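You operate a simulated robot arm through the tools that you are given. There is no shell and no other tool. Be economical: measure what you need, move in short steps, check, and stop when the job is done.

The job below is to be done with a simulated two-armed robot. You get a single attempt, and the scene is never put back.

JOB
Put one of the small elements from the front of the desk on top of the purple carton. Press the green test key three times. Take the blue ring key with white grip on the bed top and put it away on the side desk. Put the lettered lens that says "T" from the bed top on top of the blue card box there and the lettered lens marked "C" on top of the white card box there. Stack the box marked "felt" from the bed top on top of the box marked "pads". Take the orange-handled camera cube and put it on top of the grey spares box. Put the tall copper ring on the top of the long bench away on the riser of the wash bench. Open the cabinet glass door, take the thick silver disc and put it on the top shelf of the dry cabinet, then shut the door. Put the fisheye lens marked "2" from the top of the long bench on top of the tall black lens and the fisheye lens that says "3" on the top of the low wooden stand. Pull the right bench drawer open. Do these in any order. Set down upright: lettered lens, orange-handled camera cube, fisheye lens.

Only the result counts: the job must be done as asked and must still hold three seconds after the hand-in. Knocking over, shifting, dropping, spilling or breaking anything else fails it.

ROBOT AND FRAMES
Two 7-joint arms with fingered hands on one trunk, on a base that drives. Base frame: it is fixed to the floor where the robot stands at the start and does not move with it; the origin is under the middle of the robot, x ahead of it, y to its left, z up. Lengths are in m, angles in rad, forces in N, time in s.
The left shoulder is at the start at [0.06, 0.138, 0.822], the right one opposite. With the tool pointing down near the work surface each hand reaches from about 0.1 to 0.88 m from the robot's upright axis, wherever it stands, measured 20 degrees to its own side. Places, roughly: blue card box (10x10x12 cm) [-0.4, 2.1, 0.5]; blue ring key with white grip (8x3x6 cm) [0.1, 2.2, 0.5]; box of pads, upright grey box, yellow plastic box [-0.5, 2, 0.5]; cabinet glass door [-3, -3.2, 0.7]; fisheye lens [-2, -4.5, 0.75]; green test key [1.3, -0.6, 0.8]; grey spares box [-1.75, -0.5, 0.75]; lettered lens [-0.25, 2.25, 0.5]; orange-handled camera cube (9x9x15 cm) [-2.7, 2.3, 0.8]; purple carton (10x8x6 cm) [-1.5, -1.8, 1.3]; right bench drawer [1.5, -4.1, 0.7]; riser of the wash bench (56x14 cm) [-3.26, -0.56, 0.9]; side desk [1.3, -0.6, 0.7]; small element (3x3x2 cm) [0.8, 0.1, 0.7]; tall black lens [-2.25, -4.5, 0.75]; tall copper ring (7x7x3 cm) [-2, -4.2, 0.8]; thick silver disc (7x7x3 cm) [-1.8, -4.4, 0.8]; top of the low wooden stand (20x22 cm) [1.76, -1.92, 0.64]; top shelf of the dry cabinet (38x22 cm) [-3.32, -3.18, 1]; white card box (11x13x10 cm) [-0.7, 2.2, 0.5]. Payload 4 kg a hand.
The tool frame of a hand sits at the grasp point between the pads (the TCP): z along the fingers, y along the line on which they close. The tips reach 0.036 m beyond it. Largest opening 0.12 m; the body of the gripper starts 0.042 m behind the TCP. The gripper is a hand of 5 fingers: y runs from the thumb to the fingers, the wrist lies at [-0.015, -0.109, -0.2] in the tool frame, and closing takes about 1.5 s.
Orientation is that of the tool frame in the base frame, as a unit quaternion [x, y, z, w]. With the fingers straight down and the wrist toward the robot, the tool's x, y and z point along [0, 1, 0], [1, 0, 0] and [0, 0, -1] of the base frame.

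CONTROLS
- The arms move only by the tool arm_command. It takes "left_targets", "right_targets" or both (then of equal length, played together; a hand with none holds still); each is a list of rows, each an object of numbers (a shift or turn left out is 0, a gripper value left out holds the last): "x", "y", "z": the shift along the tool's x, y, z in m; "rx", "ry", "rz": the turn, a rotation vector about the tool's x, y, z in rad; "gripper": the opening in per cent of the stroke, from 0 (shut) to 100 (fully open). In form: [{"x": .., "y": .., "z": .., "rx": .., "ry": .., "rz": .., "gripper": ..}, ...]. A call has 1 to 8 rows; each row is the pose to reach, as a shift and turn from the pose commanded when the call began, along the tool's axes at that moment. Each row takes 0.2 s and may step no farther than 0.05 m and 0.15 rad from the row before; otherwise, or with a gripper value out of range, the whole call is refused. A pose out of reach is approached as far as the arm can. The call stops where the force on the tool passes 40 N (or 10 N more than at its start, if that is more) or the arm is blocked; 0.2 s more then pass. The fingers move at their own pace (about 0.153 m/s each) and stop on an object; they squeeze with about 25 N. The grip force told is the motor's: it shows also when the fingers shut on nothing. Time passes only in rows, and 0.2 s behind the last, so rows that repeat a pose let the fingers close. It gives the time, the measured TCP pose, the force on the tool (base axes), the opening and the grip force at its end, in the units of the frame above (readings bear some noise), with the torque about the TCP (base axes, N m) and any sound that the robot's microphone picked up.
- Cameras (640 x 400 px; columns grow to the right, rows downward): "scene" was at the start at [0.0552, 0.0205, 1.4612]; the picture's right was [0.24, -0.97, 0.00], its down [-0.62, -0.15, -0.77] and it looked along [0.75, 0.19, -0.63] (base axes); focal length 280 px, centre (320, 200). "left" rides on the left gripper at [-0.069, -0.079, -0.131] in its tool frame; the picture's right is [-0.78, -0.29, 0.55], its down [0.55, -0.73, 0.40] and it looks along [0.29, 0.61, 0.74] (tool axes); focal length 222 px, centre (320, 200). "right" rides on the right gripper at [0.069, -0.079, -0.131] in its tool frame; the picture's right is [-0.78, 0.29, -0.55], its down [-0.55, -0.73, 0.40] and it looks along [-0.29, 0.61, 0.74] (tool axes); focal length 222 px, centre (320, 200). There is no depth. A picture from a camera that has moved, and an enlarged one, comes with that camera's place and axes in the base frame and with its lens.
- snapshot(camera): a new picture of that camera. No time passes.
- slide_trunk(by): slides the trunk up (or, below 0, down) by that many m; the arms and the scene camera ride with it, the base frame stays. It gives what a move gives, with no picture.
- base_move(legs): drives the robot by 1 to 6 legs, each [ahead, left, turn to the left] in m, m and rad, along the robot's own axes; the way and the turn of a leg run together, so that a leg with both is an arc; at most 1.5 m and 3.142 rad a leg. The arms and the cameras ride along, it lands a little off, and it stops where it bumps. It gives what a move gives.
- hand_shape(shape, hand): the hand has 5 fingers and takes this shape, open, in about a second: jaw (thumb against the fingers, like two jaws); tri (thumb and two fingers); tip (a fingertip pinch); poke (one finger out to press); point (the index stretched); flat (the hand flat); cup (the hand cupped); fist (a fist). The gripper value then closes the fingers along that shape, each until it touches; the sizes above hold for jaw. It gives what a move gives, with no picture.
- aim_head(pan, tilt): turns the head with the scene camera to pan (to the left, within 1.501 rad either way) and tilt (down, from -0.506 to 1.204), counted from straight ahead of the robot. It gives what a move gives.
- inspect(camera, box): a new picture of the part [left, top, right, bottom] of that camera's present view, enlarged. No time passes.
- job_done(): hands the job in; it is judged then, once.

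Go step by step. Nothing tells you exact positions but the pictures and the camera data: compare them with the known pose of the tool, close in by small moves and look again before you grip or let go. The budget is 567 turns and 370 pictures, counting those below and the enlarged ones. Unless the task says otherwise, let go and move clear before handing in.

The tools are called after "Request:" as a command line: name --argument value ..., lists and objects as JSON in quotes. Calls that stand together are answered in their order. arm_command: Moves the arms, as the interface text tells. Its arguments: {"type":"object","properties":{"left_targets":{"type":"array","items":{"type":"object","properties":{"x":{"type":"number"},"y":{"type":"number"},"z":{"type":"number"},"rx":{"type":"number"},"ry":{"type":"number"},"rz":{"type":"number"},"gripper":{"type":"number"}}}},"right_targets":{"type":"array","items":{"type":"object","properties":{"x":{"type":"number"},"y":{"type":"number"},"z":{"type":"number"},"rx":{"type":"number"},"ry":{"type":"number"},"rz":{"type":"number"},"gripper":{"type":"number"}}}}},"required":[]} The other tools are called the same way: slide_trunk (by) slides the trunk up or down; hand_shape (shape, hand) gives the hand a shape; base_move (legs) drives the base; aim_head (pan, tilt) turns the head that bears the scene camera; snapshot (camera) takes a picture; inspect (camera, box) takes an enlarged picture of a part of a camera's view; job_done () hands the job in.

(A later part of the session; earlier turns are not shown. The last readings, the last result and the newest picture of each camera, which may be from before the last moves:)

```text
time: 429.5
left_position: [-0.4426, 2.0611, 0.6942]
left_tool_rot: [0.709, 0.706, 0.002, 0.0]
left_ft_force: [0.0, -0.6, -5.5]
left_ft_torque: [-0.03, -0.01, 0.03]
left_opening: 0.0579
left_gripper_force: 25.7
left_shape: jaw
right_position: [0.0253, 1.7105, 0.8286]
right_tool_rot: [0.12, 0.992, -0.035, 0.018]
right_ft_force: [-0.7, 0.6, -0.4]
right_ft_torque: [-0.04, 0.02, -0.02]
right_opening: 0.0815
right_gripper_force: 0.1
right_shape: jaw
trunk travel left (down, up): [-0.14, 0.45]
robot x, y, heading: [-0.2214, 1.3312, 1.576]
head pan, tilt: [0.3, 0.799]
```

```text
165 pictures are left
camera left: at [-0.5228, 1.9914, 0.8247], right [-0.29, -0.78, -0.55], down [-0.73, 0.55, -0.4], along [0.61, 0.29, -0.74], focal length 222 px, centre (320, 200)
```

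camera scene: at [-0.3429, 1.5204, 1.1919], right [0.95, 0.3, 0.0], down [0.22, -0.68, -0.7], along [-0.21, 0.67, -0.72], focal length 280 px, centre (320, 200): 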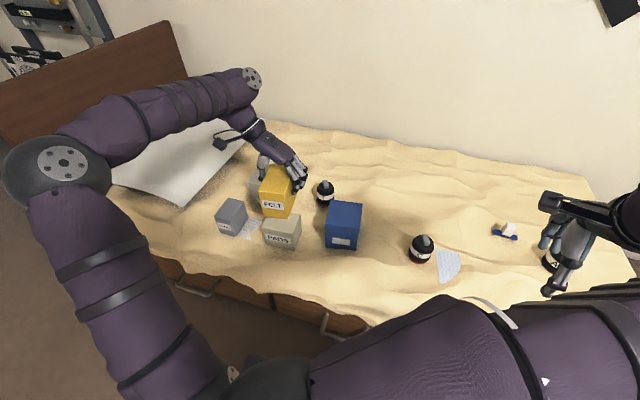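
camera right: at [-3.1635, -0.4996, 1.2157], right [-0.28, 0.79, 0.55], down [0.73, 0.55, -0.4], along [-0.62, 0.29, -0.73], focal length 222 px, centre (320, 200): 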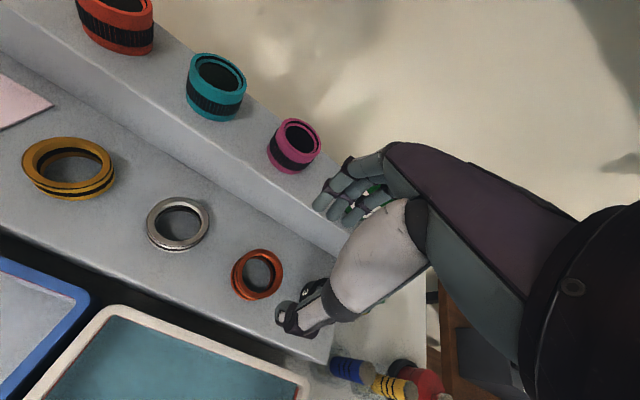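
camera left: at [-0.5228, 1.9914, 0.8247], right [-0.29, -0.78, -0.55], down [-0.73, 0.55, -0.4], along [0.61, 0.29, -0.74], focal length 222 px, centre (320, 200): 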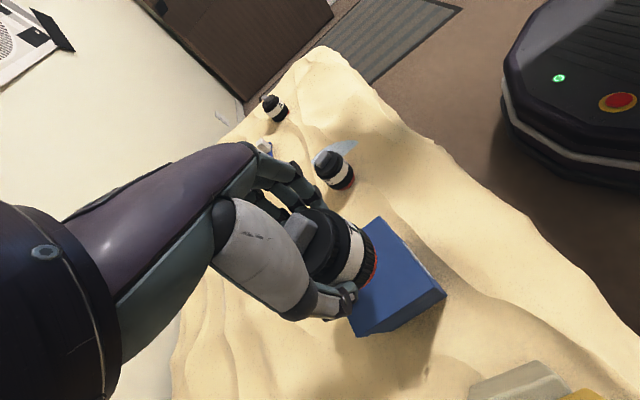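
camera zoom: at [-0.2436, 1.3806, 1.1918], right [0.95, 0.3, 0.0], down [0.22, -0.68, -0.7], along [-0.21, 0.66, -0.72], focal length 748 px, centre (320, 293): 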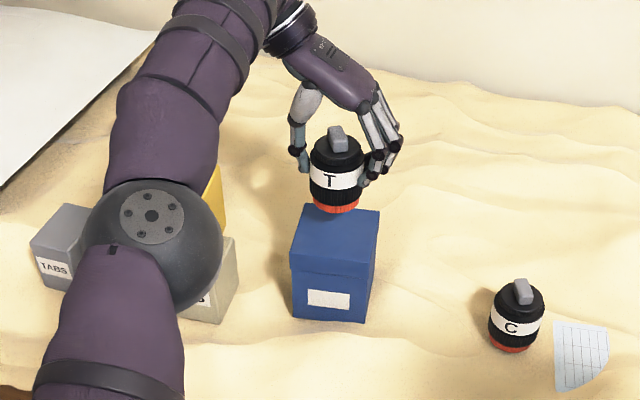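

Aligned. Lower to contact.

Request:
arm_command --left_targets '[{"z": 0.03}, {"z": 0.05}, {"z": 0.058}, {"z": 0.065}, {"z": 0.071}]'

Request:
inspect --camera "scene" --box '[200, 90, 440, 240]'

```text
time: 430.7
left_position: [-0.4409, 2.0596, 0.6264]
left_tool_rot: [0.708, 0.706, 0.004, -0.001]
left_ft_force: [0.8, 0.9, 28.0]
left_ft_torque: [0.04, -0.16, 0.02]
left_opening: 0.0582
left_gripper_force: 24.7
left_shape: jaw
right_position: [0.0251, 1.7092, 0.8291]
right_tool_rot: [0.12, 0.992, -0.034, 0.018]
right_ft_force: [0.6, -0.4, 0.2]
right_ft_torque: [0.03, -0.01, -0.03]
right_opening: 0.0814
right_gripper_force: 0.1
right_shape: jaw
trunk travel left (down, up): [-0.14, 0.45]
robot x, y, heading: [-0.2198, 1.3364, 1.575]
head pan, tilt: [0.3, 0.799]
heard: snap
```

```text
2.67 times, centred on (320, 165) of scene
camera zoom: at [-0.2427, 1.3779, 1.1922], right [0.95, 0.3, 0.0], down [0.21, -0.68, -0.7], along [-0.21, 0.67, -0.72], focal length 748 px, centre (320, 293)
```

zoom: 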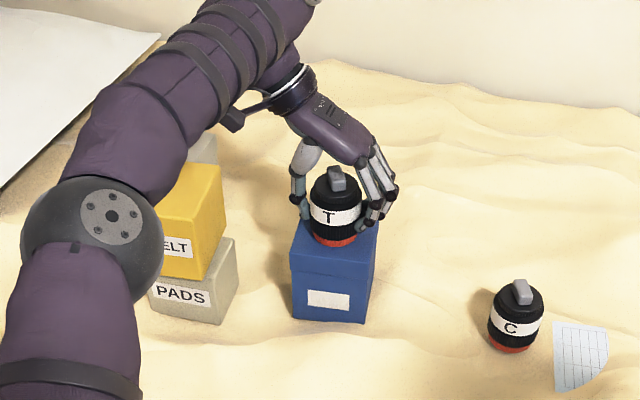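

I heard a "snap" at contact. I ease off, release gently and inspect.

Request:
arm_command --left_targets '[{"z": -0.004}, {"z": -0.004, "gripper": 62}, {"z": -0.004, "gripper": 75}, {"z": -0.004, "gripper": 80}, {"z": -0.004, "gripper": 80}, {"z": -0.03}, {"z": -0.06}]'

Request:
inspect --camera "scene" --box '[240, 130, 400, 230]'

```text
time: 432.3
left_position: [-0.4439, 2.0598, 0.6809]
left_tool_rot: [0.708, 0.707, 0.0, 0.001]
left_ft_force: [0.3, -0.3, -0.1]
left_ft_torque: [0.0, 0.0, 0.0]
left_opening: 0.0958
left_gripper_force: 0.0
left_shape: jaw
right_position: [0.0247, 1.7099, 0.8292]
right_tool_rot: [0.121, 0.992, -0.035, 0.019]
right_ft_force: [-0.9, 0.1, -0.2]
right_ft_torque: [0.01, 0.0, 0.0]
right_opening: 0.0816
right_gripper_force: 0.0
right_shape: jaw
trunk travel left (down, up): [-0.14, 0.45]
robot x, y, heading: [-0.2232, 1.3326, 1.577]
head pan, tilt: [0.3, 0.799]
```

```text
4.00 times, centred on (320, 180) of scene
camera zoom: at [-0.2435, 1.3802, 1.1918], right [0.95, 0.3, 0.0], down [0.22, -0.68, -0.7], along [-0.21, 0.66, -0.72], focal length 1122 px, centre (320, 280)
```

zoom: 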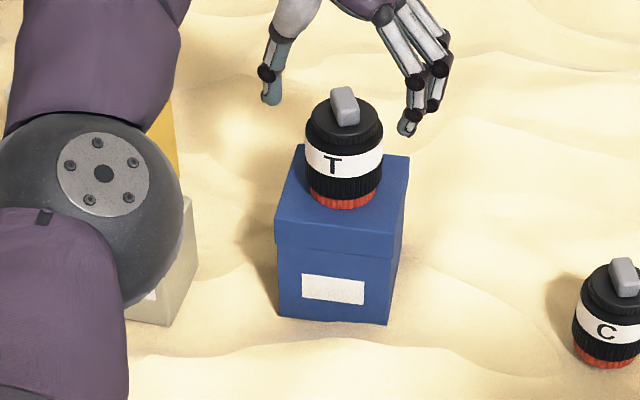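

T stands upright on the blue box, which looks intact. Now lens C: raise and move over it.

Request:
arm_command --left_targets '[{"z": -0.035}, {"z": -0.06}, {"z": -0.06, "y": 0.045}, {"z": -0.06, "y": 0.09}, {"z": -0.06, "y": 0.135}, {"z": -0.06, "y": 0.18}, {"z": -0.06, "y": 0.22}, {"z": -0.06, "y": 0.249}]'

Request:
snapshot --camera "left"

Request:
inspect --camera "scene" --box '[280, 100, 520, 250]'

```text
time: 434.1
left_position: [-0.1982, 2.0492, 0.74]
left_tool_rot: [0.707, 0.707, 0.0, 0.0]
left_ft_force: [0.3, 0.5, -1.5]
left_ft_torque: [-0.01, 0.01, -0.01]
left_opening: 0.096
left_gripper_force: 0.0
left_shape: jaw
left hand out of reach, approached as far as the arm can: row 1, 2, 3, 8
right_position: [0.0249, 1.7113, 0.8289]
right_tool_rot: [0.121, 0.992, -0.035, 0.019]
right_ft_force: [-0.2, -0.6, 0.1]
right_ft_torque: [-0.01, -0.02, 0.03]
right_opening: 0.0812
right_gripper_force: 0.0
right_shape: jaw
trunk travel left (down, up): [-0.14, 0.45]
robot x, y, heading: [-0.221, 1.3313, 1.573]
head pan, tilt: [0.3, 0.799]
```

```text
162 pictures are left
camera left: at [-0.2769, 1.9803, 0.8717], right [-0.29, -0.78, -0.55], down [-0.73, 0.55, -0.4], along [0.61, 0.29, -0.73], focal length 222 px, centre (320, 200)
```

left: 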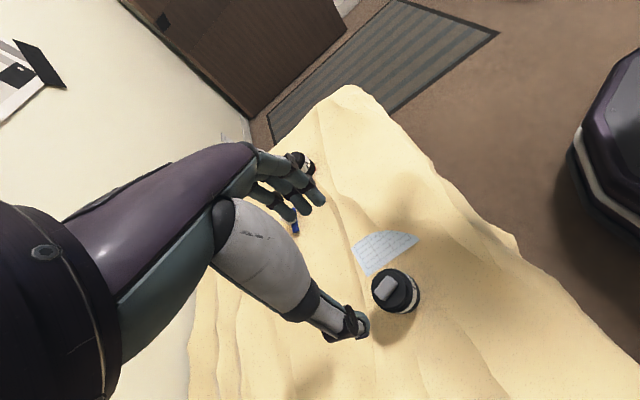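

```text
2.67 times, centred on (400, 175) of scene
camera zoom: at [-0.244, 1.3805, 1.1919], right [0.95, 0.3, 0.0], down [0.22, -0.68, -0.7], along [-0.21, 0.66, -0.72], focal length 748 px, centre (107, 267)
```

zoom: 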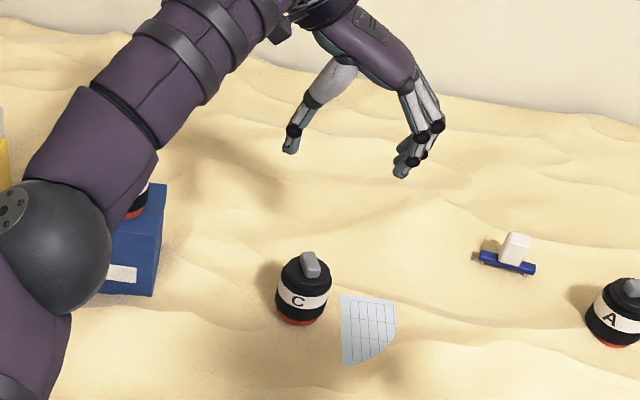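

Request:
arm_command --left_targets '[{"x": 0.004, "z": 0.045}, {"x": 0.008, "y": -0.003, "z": 0.09}, {"x": 0.008, "y": -0.003, "z": 0.135}, {"x": 0.008, "y": -0.003, "z": 0.16}]'

Request:
snapshot --camera "left"

```text
time: 435.1
left_position: [-0.1984, 2.0573, 0.5809]
left_tool_rot: [0.709, 0.706, 0.001, 0.0]
left_ft_force: [-0.1, 0.4, 0.5]
left_ft_torque: [-0.01, -0.01, -0.02]
left_opening: 0.0957
left_gripper_force: 0.1
left_shape: jaw
right_position: [0.0245, 1.7098, 0.8293]
right_tool_rot: [0.121, 0.992, -0.035, 0.018]
right_ft_force: [-0.2, -0.1, 0.7]
right_ft_torque: [0.05, -0.01, 0.0]
right_opening: 0.0817
right_gripper_force: 0.1
right_shape: jaw
trunk travel left (down, up): [-0.14, 0.45]
robot x, y, heading: [-0.2197, 1.331, 1.58]
head pan, tilt: [0.3, 0.799]
```

```text
160 pictures are left
camera left: at [-0.2789, 1.989, 0.7113], right [-0.29, -0.78, -0.55], down [-0.73, 0.55, -0.4], along [0.61, 0.29, -0.74], focal length 222 px, centre (320, 200)
```

left: 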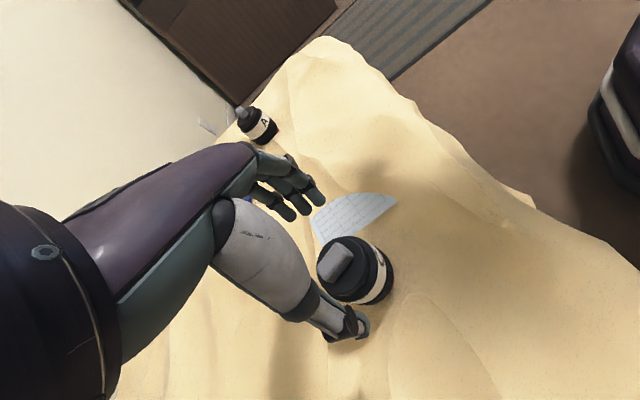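

Request:
arm_command --left_targets '[{"y": -0.01}, {"y": -0.01, "z": 0.03}, {"y": -0.01, "z": 0.06}, {"y": -0.01, "z": 0.06, "gripper": 60}, {"y": -0.01, "z": 0.06, "gripper": 40}, {"y": -0.01, "z": 0.06, "gripper": 25}, {"y": -0.01, "z": 0.06, "gripper": 25}, {"y": -0.01, "z": 0.06, "gripper": 25}]'

Request:
snapshot --camera "left"

```text
time: 436.9
left_position: [-0.2085, 2.0593, 0.5205]
left_tool_rot: [0.708, 0.706, 0.001, -0.001]
left_ft_force: [1.6, -0.2, 0.1]
left_ft_torque: [-0.04, -0.07, -0.04]
left_opening: 0.0579
left_gripper_force: 25.2
left_shape: jaw
right_position: [0.0252, 1.7115, 0.8286]
right_tool_rot: [0.12, 0.992, -0.035, 0.019]
right_ft_force: [0.5, 0.8, -0.5]
right_ft_torque: [0.03, 0.01, -0.01]
right_opening: 0.0812
right_gripper_force: 0.0
right_shape: jaw
trunk travel left (down, up): [-0.14, 0.45]
robot x, y, heading: [-0.223, 1.3322, 1.577]
head pan, tilt: [0.3, 0.799]
```

```text
159 pictures are left
camera left: at [-0.2888, 1.9907, 0.6521], right [-0.29, -0.78, -0.55], down [-0.73, 0.55, -0.4], along [0.61, 0.29, -0.74], focal length 222 px, centre (320, 200)
```

left: 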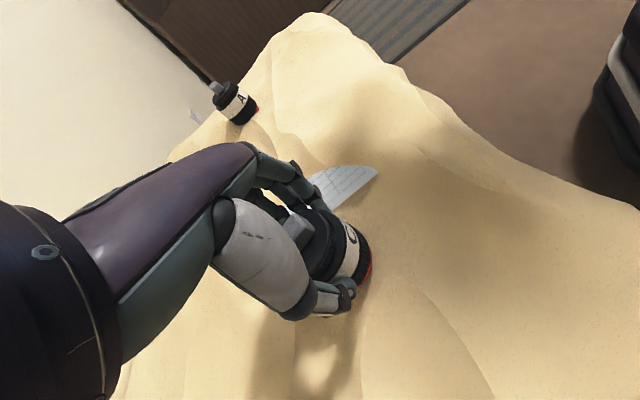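

Gripped. I lift it, back away from the bed a bit, and route around the stacked items to the white box.

Request:
arm_command --left_targets '[{"z": -0.04}, {"z": -0.08}, {"z": -0.12}, {"z": -0.15}, {"z": -0.15, "x": -0.04}, {"z": -0.16, "x": -0.08}, {"z": -0.17, "x": -0.12}, {"z": -0.18, "x": -0.16}]'

Request:
base_move --legs '[[-0.05, 0, 0], [0, 0.3, 0]]'

Request:
snapshot --camera "scene"

```text
time: 438.7
left_position: [-0.2116, 1.8987, 0.7012]
left_tool_rot: [0.708, 0.706, 0.0, 0.001]
left_ft_force: [-0.9, 0.6, -6.2]
left_ft_torque: [-0.09, 0.01, 0.0]
left_opening: 0.0577
left_gripper_force: 24.9
left_shape: jaw
right_position: [0.0249, 1.7112, 0.8287]
right_tool_rot: [0.121, 0.992, -0.035, 0.018]
right_ft_force: [0.4, 1.3, -1.4]
right_ft_torque: [-0.01, 0.0, 0.01]
right_opening: 0.0814
right_gripper_force: 0.1
right_shape: jaw
trunk travel left (down, up): [-0.14, 0.45]
robot x, y, heading: [-0.2217, 1.3376, 1.576]
head pan, tilt: [0.3, 0.799]
```

```text
time: 441.3
left_position: [-0.5168, 1.8482, 0.7013]
left_tool_rot: [0.709, 0.705, 0.001, 0.001]
left_ft_force: [-0.6, -0.8, -5.1]
left_ft_torque: [-0.02, 0.02, 0.0]
left_opening: 0.0577
left_gripper_force: 25.0
left_shape: jaw
right_position: [-0.2809, 1.6594, 0.8288]
right_tool_rot: [0.12, 0.992, -0.035, 0.018]
right_ft_force: [0.1, -0.4, -0.1]
right_ft_torque: [-0.01, 0.03, 0.01]
right_opening: 0.081
right_gripper_force: 0.1
right_shape: jaw
trunk travel left (down, up): [-0.14, 0.45]
robot x, y, heading: [-0.5247, 1.2794, 1.581]
head pan, tilt: [0.3, 0.799]
```

```text
158 pictures are left
camera scene: at [-0.549, 1.3285, 1.1918], right [0.95, 0.3, 0.0], down [0.22, -0.68, -0.7], along [-0.21, 0.66, -0.72], focal length 280 px, centre (320, 200)
```

scene: 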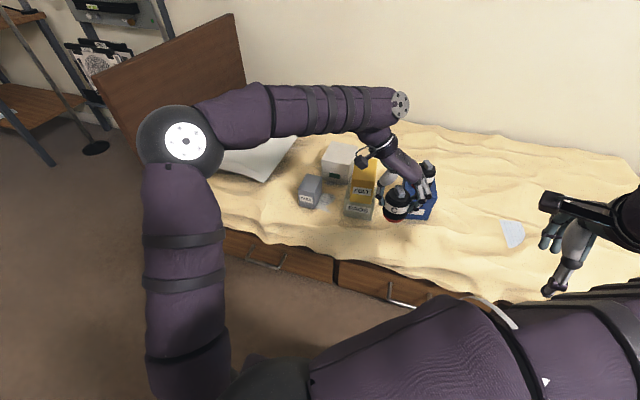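

Request:
base_move --legs '[[0, 0.14, 0], [0.1, 0, 0]]'

Request:
arm_command --left_targets '[{"y": -0.04}, {"y": -0.08}, {"y": -0.09, "x": 0.045}, {"y": -0.09, "x": 0.09}, {"y": -0.09, "x": 0.13}]'

Request:
snapshot --camera "scene"

Request:
snapshot --camera "left"

```text
time: 443.4
left_position: [-0.6598, 1.9441, 0.7023]
left_tool_rot: [0.708, 0.706, 0.001, 0.0]
left_ft_force: [0.7, 0.7, -5.4]
left_ft_torque: [-0.02, 0.03, -0.01]
left_opening: 0.0574
left_gripper_force: 25.4
left_shape: jaw
right_position: [-0.4226, 1.7563, 0.8286]
right_tool_rot: [0.119, 0.992, -0.035, 0.019]
right_ft_force: [0.2, 1.0, -0.7]
right_ft_torque: [0.0, 0.01, -0.03]
right_opening: 0.0816
right_gripper_force: 0.1
right_shape: jaw
trunk travel left (down, up): [-0.14, 0.45]
robot x, y, heading: [-0.671, 1.3783, 1.581]
head pan, tilt: [0.3, 0.799]
```

```text
time: 444.6
left_position: [-0.7484, 2.074, 0.7036]
left_tool_rot: [0.707, 0.707, -0.001, 0.0]
left_ft_force: [-0.9, -0.4, -5.8]
left_ft_torque: [-0.01, 0.0, 0.0]
left_opening: 0.0571
left_gripper_force: 25.2
left_shape: jaw
right_position: [-0.4238, 1.7566, 0.8288]
right_tool_rot: [0.119, 0.992, -0.035, 0.018]
right_ft_force: [0.2, -0.2, 0.0]
right_ft_torque: [-0.02, 0.01, 0.02]
right_opening: 0.0814
right_gripper_force: 0.1
right_shape: jaw
trunk travel left (down, up): [-0.14, 0.45]
robot x, y, heading: [-0.6677, 1.3789, 1.578]
head pan, tilt: [0.3, 0.799]
```

```text
157 pictures are left
camera scene: at [-0.6911, 1.4257, 1.1918], right [0.95, 0.3, 0.0], down [0.22, -0.68, -0.7], along [-0.21, 0.66, -0.72], focal length 280 px, centre (320, 200)
```

scene: 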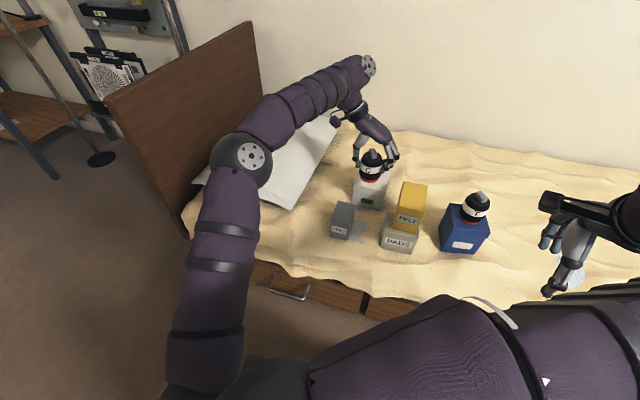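

```text
156 pictures are left
camera left: at [-0.8289, 2.0054, 0.8338], right [-0.29, -0.78, -0.55], down [-0.73, 0.55, -0.4], along [0.61, 0.29, -0.74], focal length 222 px, centre (320, 200)
```

left: 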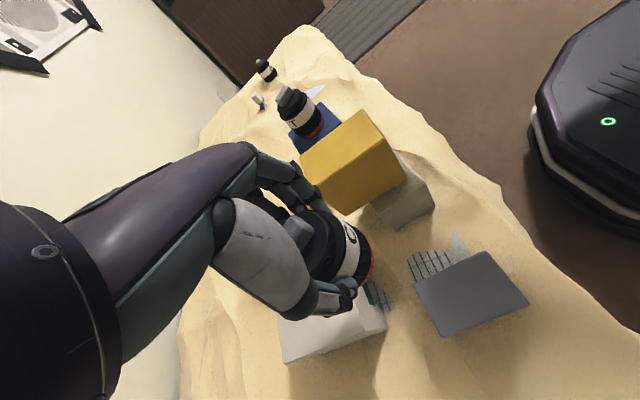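

Request:
inspect --camera "scene" --box '[310, 130, 470, 260]'

```text
3.08 times, centred on (390, 195) of scene
camera zoom: at [-0.6911, 1.4257, 1.1918], right [0.95, 0.3, 0.0], down [0.22, -0.68, -0.7], along [-0.21, 0.66, -0.72], focal length 863 px, centre (105, 215)
```

zoom: 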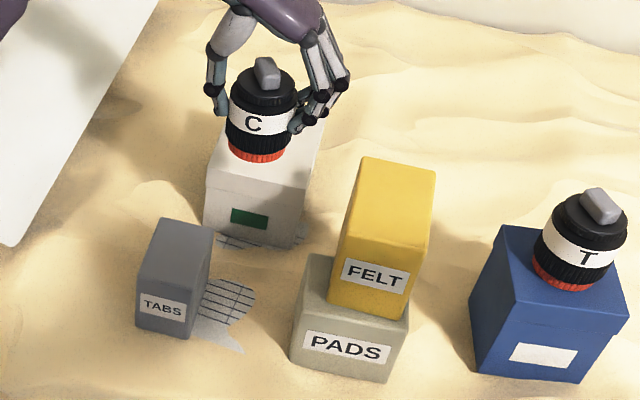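

White box top centre ≈ (-0.737, 2.178). I step ahead 8 cm, then fine-align.

Request:
base_move --legs '[[0.085, 0, 0]]'

Request:
arm_command --left_targets '[{"y": 0.01, "x": 0.01}, {"y": 0.011, "x": 0.018, "z": 0.03}, {"y": 0.011, "x": 0.018, "z": 0.06}]'

Request:
inspect --camera "scene" --box '[310, 130, 470, 260]'

Request:
snapshot --camera "left"

```text
time: 445.7
left_position: [-0.751, 2.1571, 0.7034]
left_tool_rot: [0.707, 0.707, 0.0, 0.0]
left_ft_force: [0.6, -0.3, -5.7]
left_ft_torque: [-0.05, 0.0, 0.03]
left_opening: 0.0576
left_gripper_force: 24.6
left_shape: jaw
right_position: [-0.4235, 1.8401, 0.8283]
right_tool_rot: [0.119, 0.992, -0.035, 0.019]
right_ft_force: [0.8, -0.4, -0.3]
right_ft_torque: [0.03, -0.01, -0.04]
right_opening: 0.0813
right_gripper_force: 0.0
right_shape: jaw
trunk travel left (down, up): [-0.14, 0.45]
robot x, y, heading: [-0.6691, 1.4603, 1.576]
head pan, tilt: [0.3, 0.799]
```

```text
time: 446.5
left_position: [-0.7397, 2.1764, 0.6426]
left_tool_rot: [0.707, 0.707, 0.0, 0.0]
left_ft_force: [0.0, -0.2, -5.8]
left_ft_torque: [-0.05, 0.02, 0.0]
left_opening: 0.0574
left_gripper_force: 25.0
left_shape: jaw
right_position: [-0.4237, 1.8408, 0.8286]
right_tool_rot: [0.119, 0.992, -0.035, 0.019]
right_ft_force: [-0.8, 0.3, 0.5]
right_ft_torque: [0.03, 0.0, 0.0]
right_opening: 0.0812
right_gripper_force: 0.0
right_shape: jaw
trunk travel left (down, up): [-0.14, 0.45]
robot x, y, heading: [-0.6702, 1.4613, 1.578]
head pan, tilt: [0.3, 0.799]
```

```text
3.08 times, centred on (390, 195) of scene
camera zoom: at [-0.6917, 1.509, 1.1918], right [0.95, 0.3, 0.0], down [0.22, -0.68, -0.7], along [-0.21, 0.66, -0.72], focal length 863 px, centre (105, 215)
```

zoom: 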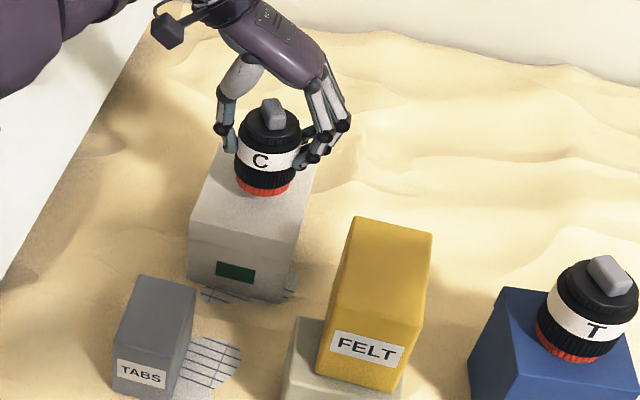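

```text
153 pictures are left
camera left: at [-0.8189, 2.1074, 0.774], right [-0.29, -0.79, -0.55], down [-0.73, 0.55, -0.4], along [0.61, 0.29, -0.74], focal length 222 px, centre (320, 200)
```

left: 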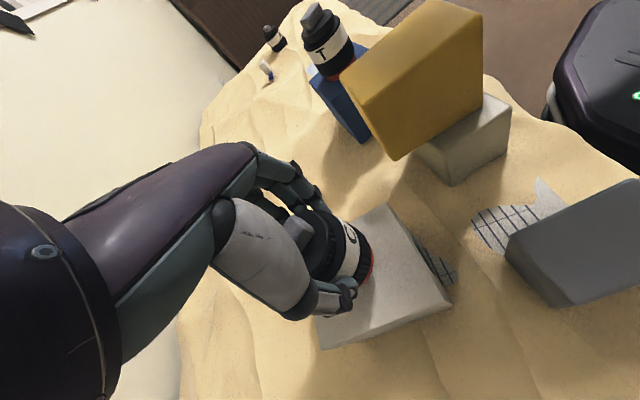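

Aligned. I lower slowly for a gentle contact.

Request:
arm_command --left_targets '[{"z": 0.012}, {"z": 0.018}, {"z": 0.022}, {"z": 0.025}]'

```text
time: 447.5
left_position: [-0.7379, 2.1768, 0.6205]
left_tool_rot: [0.707, 0.707, 0.002, 0.001]
left_ft_force: [0.0, -1.2, 4.1]
left_ft_torque: [-0.01, 0.04, 0.04]
left_opening: 0.0575
left_gripper_force: 25.1
left_shape: jaw
right_position: [-0.4251, 1.8401, 0.8287]
right_tool_rot: [0.119, 0.992, -0.034, 0.019]
right_ft_force: [0.2, 0.1, -0.5]
right_ft_torque: [-0.03, -0.01, -0.02]
right_opening: 0.0814
right_gripper_force: 0.1
right_shape: jaw
trunk travel left (down, up): [-0.14, 0.45]
robot x, y, heading: [-0.6702, 1.4604, 1.581]
head pan, tilt: [0.3, 0.799]
```

Contact. Release and lift.

Request:
arm_command --left_targets '[{"gripper": 58}, {"gripper": 70}, {"gripper": 80}, {"gripper": 80}, {"z": -0.03}, {"z": -0.06}, {"z": -0.09}]'

Request:
inspect --camera "scene" --box '[310, 130, 470, 260]'

```text
time: 449.1
left_position: [-0.7396, 2.1737, 0.7091]
left_tool_rot: [0.708, 0.707, 0.0, 0.0]
left_ft_force: [-1.2, -0.3, 0.4]
left_ft_torque: [-0.02, 0.02, 0.0]
left_opening: 0.0957
left_gripper_force: 0.0
left_shape: jaw
right_position: [-0.4251, 1.8401, 0.8291]
right_tool_rot: [0.119, 0.992, -0.034, 0.019]
right_ft_force: [-0.4, -0.7, -0.6]
right_ft_torque: [-0.02, 0.03, 0.0]
right_opening: 0.0815
right_gripper_force: 0.1
right_shape: jaw
trunk travel left (down, up): [-0.14, 0.45]
robot x, y, heading: [-0.6689, 1.4612, 1.578]
head pan, tilt: [0.3, 0.799]
```

```text
3.08 times, centred on (390, 195) of scene
camera zoom: at [-0.6917, 1.5085, 1.1918], right [0.95, 0.3, 0.0], down [0.22, -0.68, -0.7], along [-0.21, 0.66, -0.72], focal length 863 px, centre (105, 215)
```

zoom: 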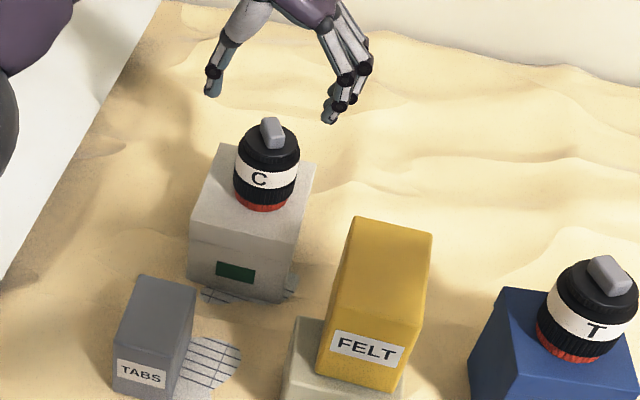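

C stands on the white box. Now the ring key: I retract the left hand, strafe right and set up the right hand.

Request:
arm_command --left_targets '[{"x": -0.045, "z": -0.01}, {"x": -0.09, "z": -0.02}, {"x": -0.135, "z": -0.03}, {"x": -0.18, "z": -0.04}, {"x": -0.225, "z": -0.05}, {"x": -0.26, "z": -0.06}]'

Request:
base_move --legs '[[-0.1, 0, 0], [0, -0.48, 0], [0.1, 0, 0]]'

Request:
aim_head --pan -0.3 --tilt 0.8

Request:
snapshot --camera "scene"

Request:
snapshot --camera "right"

```text
time: 450.5
left_position: [-0.7396, 1.9133, 0.7679]
left_tool_rot: [0.707, 0.707, 0.001, 0.001]
left_ft_force: [0.5, 0.4, 0.7]
left_ft_torque: [0.01, -0.05, 0.0]
left_opening: 0.0958
left_gripper_force: 0.1
left_shape: jaw
right_position: [-0.4244, 1.8399, 0.829]
right_tool_rot: [0.119, 0.992, -0.034, 0.018]
right_ft_force: [-0.7, -0.8, 0.5]
right_ft_torque: [0.03, 0.03, -0.01]
right_opening: 0.0814
right_gripper_force: 0.1
right_shape: jaw
trunk travel left (down, up): [-0.14, 0.45]
robot x, y, heading: [-0.6694, 1.4649, 1.582]
head pan, tilt: [0.3, 0.799]
```

```text
time: 454.8
left_position: [-0.2633, 1.9178, 0.7685]
left_tool_rot: [0.707, 0.707, 0.0, 0.0]
left_ft_force: [-0.7, -0.4, 0.3]
left_ft_torque: [0.01, -0.03, 0.03]
left_opening: 0.0959
left_gripper_force: 0.0
left_shape: jaw
right_position: [0.0532, 1.8429, 0.8306]
right_tool_rot: [0.12, 0.992, -0.036, 0.018]
right_ft_force: [-0.2, -0.5, 0.1]
right_ft_torque: [0.0, 0.02, 0.0]
right_opening: 0.0816
right_gripper_force: 0.1
right_shape: jaw
trunk travel left (down, up): [-0.14, 0.45]
robot x, y, heading: [-0.1934, 1.4662, 1.575]
head pan, tilt: [0.3, 0.799]
```

```text
time: 455.8
left_position: [-0.2625, 1.9186, 0.7691]
left_tool_rot: [0.708, 0.706, 0.0, 0.0]
left_ft_force: [-1.2, 0.5, -0.3]
left_ft_torque: [0.01, -0.02, 0.03]
left_opening: 0.0959
left_gripper_force: 0.1
left_shape: jaw
right_position: [0.0528, 1.8434, 0.8288]
right_tool_rot: [0.119, 0.992, -0.034, 0.019]
right_ft_force: [-0.6, -0.1, -0.7]
right_ft_torque: [-0.04, 0.01, 0.03]
right_opening: 0.0815
right_gripper_force: 0.1
right_shape: jaw
trunk travel left (down, up): [-0.14, 0.45]
robot x, y, heading: [-0.1932, 1.4669, 1.577]
head pan, tilt: [-0.3, 0.799]
```

```text
151 pictures are left
camera scene: at [-0.1675, 1.5125, 1.1919], right [0.96, -0.29, 0.0], down [-0.21, -0.69, -0.7], along [0.2, 0.67, -0.72], focal length 280 px, centre (320, 200)
```

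scene: 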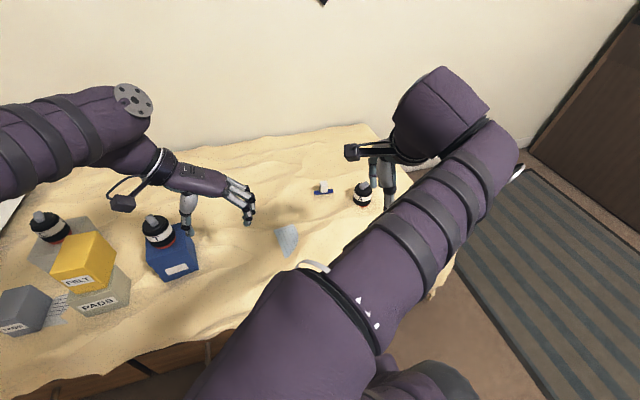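

```text
150 pictures are left
camera right: at [-0.0371, 1.7922, 0.962], right [0.82, 0.14, 0.56], down [0.37, -0.87, -0.32], along [0.45, 0.47, -0.76], focal length 222 px, centre (320, 200)
```

right: 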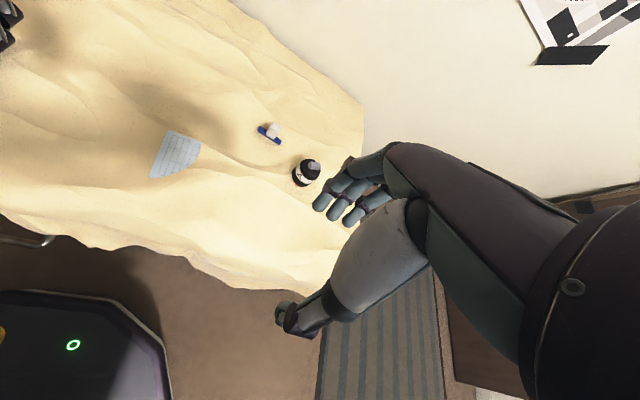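

Request:
inspect --camera "scene" --box '[295, 165, 375, 215]'

Request:
inspect --camera "right" --box '[230, 95, 326, 155]'

```text
8.00 times, centred on (335, 190) of scene
camera zoom: at [-0.1675, 1.5125, 1.1919], right [0.96, -0.29, 0.0], down [-0.21, -0.69, -0.7], along [0.2, 0.67, -0.72], focal length 2244 px, centre (200, 280)
```

zoom: 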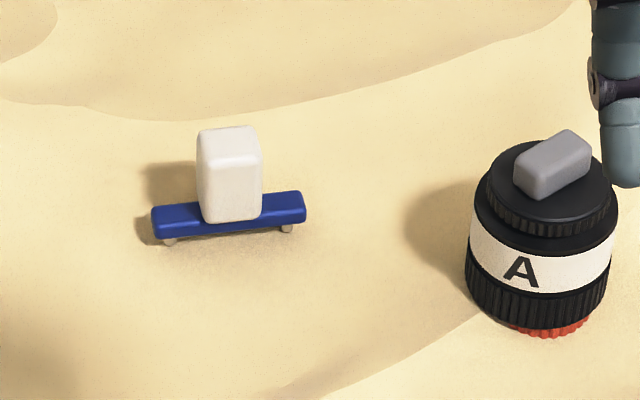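

```text
6.67 times, centred on (278, 125) of right
camera zoom: at [-0.0371, 1.7922, 0.962], right [0.82, 0.14, 0.56], down [0.37, -0.87, -0.32], along [0.45, 0.47, -0.76], focal length 1481 px, centre (600, 700)
```

zoom: 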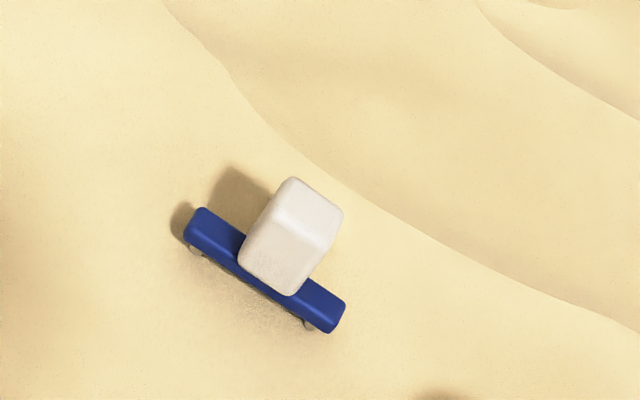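

The white grip is at (0.059, 2.221). I extend the right hand above it with slight orientation correction.

Request:
arm_command --right_targets '[{"x": 0.01, "y": 0.045, "rx": -0.02, "ry": 0.013, "rz": -0.028}, {"x": 0.02, "y": 0.09, "rx": -0.04, "ry": 0.026, "rz": -0.056}, {"x": 0.03, "y": 0.135, "rx": -0.065, "ry": 0.043, "rz": -0.088}, {"x": 0.04, "y": 0.18, "z": 0.01, "rx": -0.065, "ry": 0.043, "rz": -0.088}, {"x": 0.05, "y": 0.223, "z": 0.03, "rx": -0.065, "ry": 0.043, "rz": -0.088}, {"x": 0.06, "y": 0.265, "z": 0.05, "rx": -0.065, "ry": 0.043, "rz": -0.088}, {"x": 0.07, "y": 0.307, "z": 0.07, "rx": -0.065, "ry": 0.043, "rz": -0.088}, {"x": 0.08, "y": 0.35, "z": 0.09, "rx": -0.065, "ry": 0.043, "rz": -0.088}]'

Request:
snapshot --camera "right"

```text
time: 457.6
left_position: [-0.2625, 1.9181, 0.7686]
left_tool_rot: [0.707, 0.707, 0.0, 0.0]
left_ft_force: [0.1, 0.1, -0.7]
left_ft_torque: [-0.01, 0.0, -0.02]
left_opening: 0.0959
left_gripper_force: 0.0
left_shape: jaw
right_position: [0.0631, 2.1964, 0.7132]
right_tool_rot: [0.076, 0.997, -0.001, -0.001]
right_ft_force: [0.1, -0.1, -0.6]
right_ft_torque: [0.03, -0.03, -0.03]
right_opening: 0.0814
right_gripper_force: 0.1
right_shape: jaw
trunk travel left (down, up): [-0.14, 0.45]
robot x, y, heading: [-0.1946, 1.4633, 1.577]
head pan, tilt: [-0.3, 0.799]
```

```text
147 pictures are left
camera right: at [-0.0182, 2.1283, 0.8444], right [0.82, 0.17, 0.55], down [0.43, -0.81, -0.4], along [0.38, 0.56, -0.74], focal length 222 px, centre (320, 200)
```

right: 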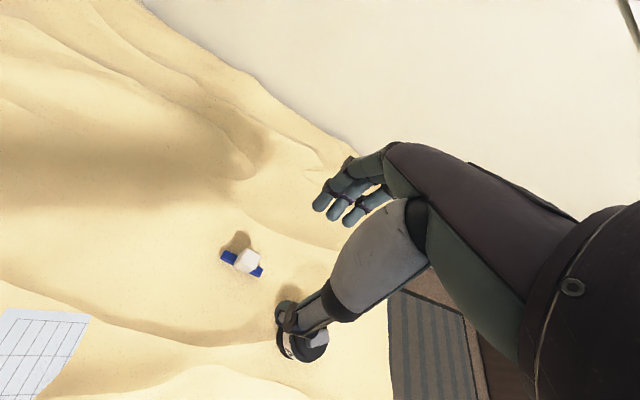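

Request:
arm_command --right_targets '[{"x": 0.011, "y": 0.026, "z": 0.03}, {"x": 0.011, "y": 0.026, "z": 0.075}, {"x": 0.011, "y": 0.026, "z": 0.12}, {"x": 0.011, "y": 0.026, "z": 0.15}]'

Request:
snapshot --camera "right"

```text
time: 458.6
left_position: [-0.2634, 1.9179, 0.7679]
left_tool_rot: [0.708, 0.707, 0.0, 0.0]
left_ft_force: [0.8, 0.0, 0.7]
left_ft_torque: [0.01, -0.05, 0.0]
left_opening: 0.0957
left_gripper_force: 0.0
left_shape: jaw
right_position: [0.0517, 2.2224, 0.5624]
right_tool_rot: [0.077, 0.997, -0.001, 0.0]
right_ft_force: [-0.2, -0.9, -0.2]
right_ft_torque: [-0.05, -0.03, 0.0]
right_opening: 0.0814
right_gripper_force: 0.0
right_shape: jaw
trunk travel left (down, up): [-0.14, 0.45]
robot x, y, heading: [-0.1937, 1.4656, 1.58]
head pan, tilt: [-0.3, 0.799]
```

```text
146 pictures are left
camera right: at [-0.0276, 2.155, 0.6944], right [0.82, 0.17, 0.55], down [0.43, -0.81, -0.4], along [0.38, 0.56, -0.74], focal length 222 px, centre (320, 200)
```

right: 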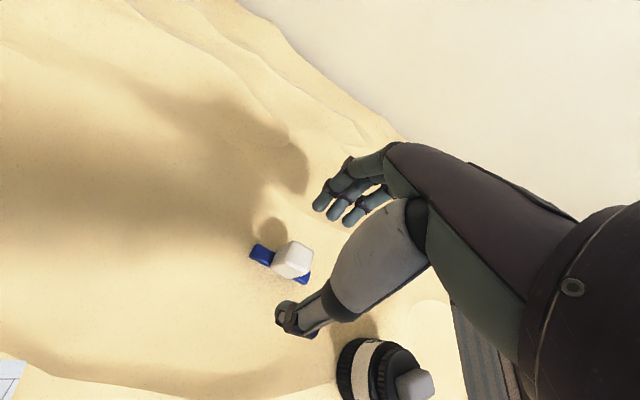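

Request:
arm_command --right_targets '[{"z": 0.025, "x": 0.002}, {"z": 0.043, "x": 0.002}, {"z": 0.043, "x": 0.002, "gripper": 45}, {"z": 0.043, "x": 0.002, "gripper": 25}, {"z": 0.043, "x": 0.002, "gripper": 5}, {"z": 0.043, "x": 0.002, "gripper": 5}, {"z": 0.043, "x": 0.002, "gripper": 5}]'

Request:
snapshot --camera "right"

```text
time: 460.2
left_position: [-0.2633, 1.9183, 0.7688]
left_tool_rot: [0.708, 0.707, 0.0, 0.001]
left_ft_force: [-0.2, -0.3, -0.9]
left_ft_torque: [0.03, -0.02, -0.01]
left_opening: 0.0958
left_gripper_force: 0.0
left_shape: jaw
right_position: [0.0516, 2.223, 0.5207]
right_tool_rot: [0.076, 0.997, -0.002, -0.001]
right_ft_force: [-0.6, 0.8, -0.6]
right_ft_torque: [0.0, 0.02, -0.02]
right_opening: 0.0197
right_gripper_force: 25.0
right_shape: jaw
trunk travel left (down, up): [-0.14, 0.45]
robot x, y, heading: [-0.19, 1.4679, 1.575]
head pan, tilt: [-0.3, 0.799]
```

```text
145 pictures are left
camera right: at [-0.0288, 2.1549, 0.6512], right [0.82, 0.17, 0.55], down [0.43, -0.81, -0.4], along [0.38, 0.56, -0.74], focal length 222 px, centre (320, 200)
```

right: 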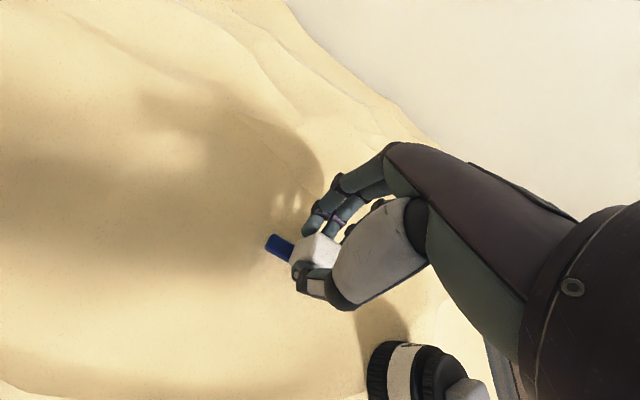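

The key is gripped. I lift, retract, raise the trunk to nominal and drive to the side desk.

Request:
arm_command --right_targets '[{"z": -0.045}, {"z": -0.09}, {"z": -0.135}, {"z": -0.18}, {"z": -0.2, "y": -0.04}, {"z": -0.2, "y": -0.09}, {"z": -0.2, "y": -0.14}, {"z": -0.2, "y": -0.19}]'

Request:
snapshot --camera "right"

Request:
slide_trunk --by 0.26

Request:
base_move --legs '[[-0.55, 0.1, 0], [0, 0, -1.575]]'

Request:
aim_head --pan -0.8 --tilt 0.5

Request:
snapshot --camera "scene"

```text
time: 462.0
left_position: [-0.2634, 1.9178, 0.7691]
left_tool_rot: [0.708, 0.706, 0.001, 0.001]
left_ft_force: [0.9, 0.2, -0.7]
left_ft_torque: [-0.02, -0.02, 0.0]
left_opening: 0.096
left_gripper_force: 0.2
left_shape: jaw
right_position: [0.0217, 2.0372, 0.7188]
right_tool_rot: [0.076, 0.997, -0.001, -0.001]
right_ft_force: [0.6, -0.2, -1.1]
right_ft_torque: [0.0, 0.06, -0.01]
right_opening: 0.0197
right_gripper_force: 24.8
right_shape: jaw
trunk travel left (down, up): [-0.14, 0.45]
robot x, y, heading: [-0.1919, 1.4664, 1.58]
head pan, tilt: [-0.3, 0.799]
```

```text
144 pictures are left
camera right: at [-0.0583, 1.9683, 0.8517], right [0.82, 0.17, 0.55], down [0.43, -0.81, -0.4], along [0.37, 0.56, -0.74], focal length 222 px, centre (320, 200)
```

right: 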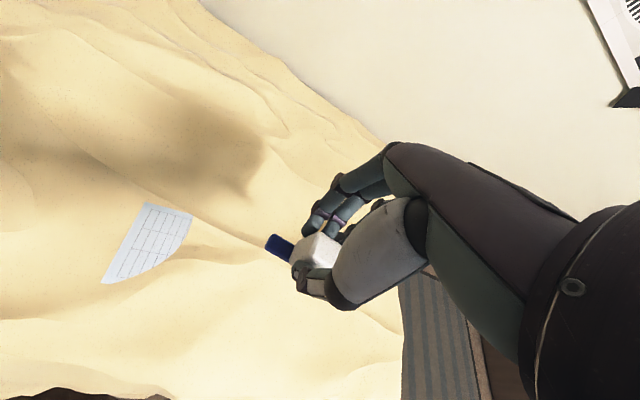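

```text
time: 464.7
left_position: [-0.2634, 1.9169, 1.0283]
left_tool_rot: [0.708, 0.706, 0.001, 0.001]
left_ft_force: [0.6, 0.2, -1.1]
left_ft_torque: [-0.01, 0.0, -0.02]
left_opening: 0.0957
left_gripper_force: 0.1
left_shape: jaw
right_position: [0.0221, 2.0365, 0.9791]
right_tool_rot: [0.076, 0.997, -0.001, 0.0]
right_ft_force: [-0.3, 0.4, -0.8]
right_ft_torque: [0.0, 0.0, -0.02]
right_opening: 0.0194
right_gripper_force: 25.6
right_shape: jaw
trunk travel left (down, up): [-0.4, 0.19]
robot x, y, heading: [-0.1931, 1.4655, 1.581]
head pan, tilt: [-0.3, 0.799]
```

```text
time: 471.7
left_position: [0.162, 0.9846, 1.0284]
left_tool_rot: [1.0, -0.005, 0.0, 0.001]
left_ft_force: [0.1, -0.3, -0.5]
left_ft_torque: [0.0, 0.0, -0.03]
left_opening: 0.0958
left_gripper_force: 0.1
left_shape: jaw
right_position: [0.2783, 0.698, 0.9793]
right_tool_rot: [0.761, 0.649, 0.0, -0.001]
right_ft_force: [0.2, -0.1, -0.6]
right_ft_torque: [0.02, 0.03, 0.01]
right_opening: 0.0195
right_gripper_force: 24.4
right_shape: jaw
trunk travel left (down, up): [-0.4, 0.19]
robot x, y, heading: [-0.2903, 0.9191, -0.0]
head pan, tilt: [-0.3, 0.799]
```

```text
time: 472.6
left_position: [0.1616, 0.9848, 1.0293]
left_tool_rot: [1.0, -0.005, 0.0, 0.0]
left_ft_force: [1.3, 0.0, 0.0]
left_ft_torque: [0.01, -0.02, -0.02]
left_opening: 0.0957
left_gripper_force: 0.0
left_shape: jaw
right_position: [0.2783, 0.6994, 0.98]
right_tool_rot: [0.761, 0.649, 0.0, -0.001]
right_ft_force: [0.0, 0.2, -0.7]
right_ft_torque: [0.0, 0.0, 0.0]
right_opening: 0.0198
right_gripper_force: 24.8
right_shape: jaw
trunk travel left (down, up): [-0.4, 0.19]
robot x, y, heading: [-0.2952, 0.9191, -0.003]
head pan, tilt: [-0.799, 0.499]
```

```text
143 pictures are left
camera scene: at [-0.2554, 0.8528, 1.4778], right [-0.72, -0.7, 0.0], down [-0.33, 0.34, -0.88], along [0.61, -0.63, -0.48], focal length 280 px, centre (320, 200)
```

scene: 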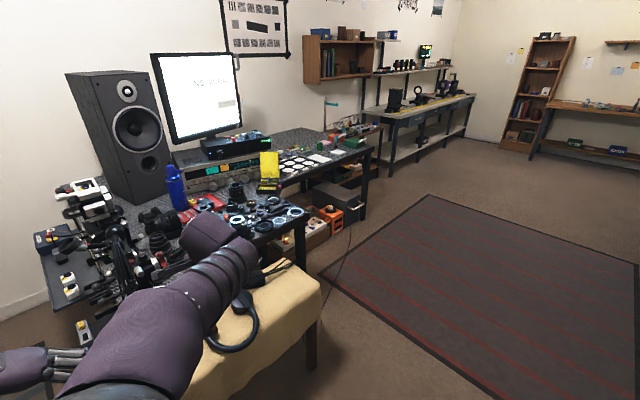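

Request:
base_move --legs '[[-0.1, 0, 0.003], [0, -0.9, 0], [0, -0.88, 0], [0.85, 0, 0]]'

Request:
aim_head --pan 0.1 --tilt 0.6

Request:
snapshot --camera "scene"

```text
time: 486.5
left_position: [0.9105, -0.8011, 1.0287]
left_tool_rot: [1.0, -0.009, 0.001, 0.0]
left_ft_force: [0.9, -0.6, -0.1]
left_ft_torque: [0.02, 0.0, 0.02]
left_opening: 0.0958
left_gripper_force: 0.2
left_shape: jaw
right_position: [1.025, -1.0897, 0.9809]
right_tool_rot: [0.764, 0.645, 0.0, -0.002]
right_ft_force: [-0.4, 0.1, -0.1]
right_ft_torque: [-0.03, 0.03, 0.03]
right_opening: 0.0197
right_gripper_force: 24.8
right_shape: jaw
trunk travel left (down, up): [-0.4, 0.19]
robot x, y, heading: [0.4554, -0.8652, -0.012]
head pan, tilt: [-0.799, 0.499]
```

```text
time: 487.7
left_position: [0.9092, -0.8019, 1.0276]
left_tool_rot: [1.0, -0.009, 0.001, 0.001]
left_ft_force: [-0.4, -0.3, 0.0]
left_ft_torque: [0.0, -0.02, 0.01]
left_opening: 0.0957
left_gripper_force: 0.0
left_shape: jaw
right_position: [1.0243, -1.0886, 0.9802]
right_tool_rot: [0.765, 0.644, 0.0, -0.002]
right_ft_force: [-0.9, 0.4, -0.6]
right_ft_torque: [-0.02, 0.0, 0.02]
right_opening: 0.0197
right_gripper_force: 24.8
right_shape: jaw
trunk travel left (down, up): [-0.4, 0.19]
robot x, y, heading: [0.4562, -0.864, -0.007]
head pan, tilt: [0.099, 0.6]
```

```text
142 pictures are left
camera scene: at [0.5165, -0.8561, 1.4687], right [0.09, -1.0, 0.0], down [-0.56, -0.05, -0.83], along [0.82, 0.07, -0.56], focal length 280 px, centre (320, 200)
```

scene: 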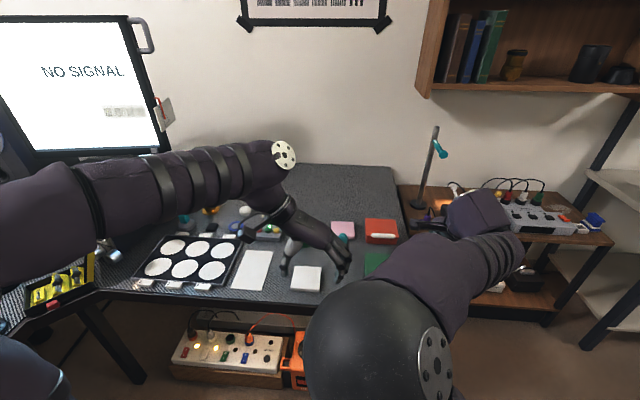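

I need a clear view of the desk for a free spot; I pull the left hand back.

Request:
arm_command --left_targets '[{"x": -0.045}, {"x": -0.09}, {"x": -0.1, "y": -0.03}, {"x": -0.12, "y": -0.07}]'

Request:
aim_head --pan 0 --tilt 0.6

Request:
inspect --camera "scene" --box '[200, 150, 440, 300]'

```text
time: 488.7
left_position: [0.7887, -0.7297, 1.029]
left_tool_rot: [1.0, -0.01, 0.0, 0.001]
left_ft_force: [0.4, -0.9, 0.2]
left_ft_torque: [-0.05, 0.06, 0.01]
left_opening: 0.0958
left_gripper_force: 0.1
left_shape: jaw
right_position: [1.0221, -1.0878, 0.9797]
right_tool_rot: [0.764, 0.645, 0.0, -0.001]
right_ft_force: [0.3, -0.7, -0.1]
right_ft_torque: [-0.01, 0.03, 0.02]
right_opening: 0.0198
right_gripper_force: 25.2
right_shape: jaw
trunk travel left (down, up): [-0.4, 0.19]
robot x, y, heading: [0.4571, -0.8639, -0.01]
head pan, tilt: [0.099, 0.6]
```

```text
time: 489.3
left_position: [0.7912, -0.7306, 1.0286]
left_tool_rot: [1.0, -0.009, -0.001, 0.001]
left_ft_force: [0.1, -0.6, -0.6]
left_ft_torque: [-0.03, -0.01, 0.02]
left_opening: 0.0962
left_gripper_force: 0.1
left_shape: jaw
right_position: [1.0235, -1.0899, 0.9817]
right_tool_rot: [0.764, 0.645, 0.0, -0.001]
right_ft_force: [-0.8, -0.1, -0.9]
right_ft_torque: [0.0, 0.01, -0.02]
right_opening: 0.0196
right_gripper_force: 25.1
right_shape: jaw
trunk travel left (down, up): [-0.4, 0.19]
robot x, y, heading: [0.4563, -0.8657, -0.014]
head pan, tilt: [0.0, 0.6]
```

```text
2.67 times, centred on (320, 225) of scene
camera zoom: at [0.5167, -0.8647, 1.4687], right [-0.01, -1.0, 0.0], down [-0.56, 0.01, -0.83], along [0.83, -0.01, -0.56], focal length 748 px, centre (320, 133)
```

zoom: 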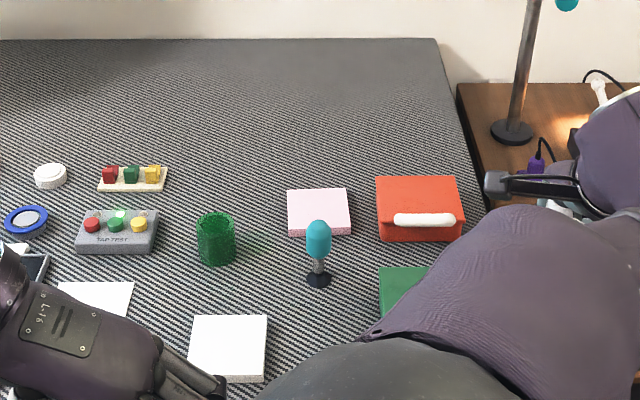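

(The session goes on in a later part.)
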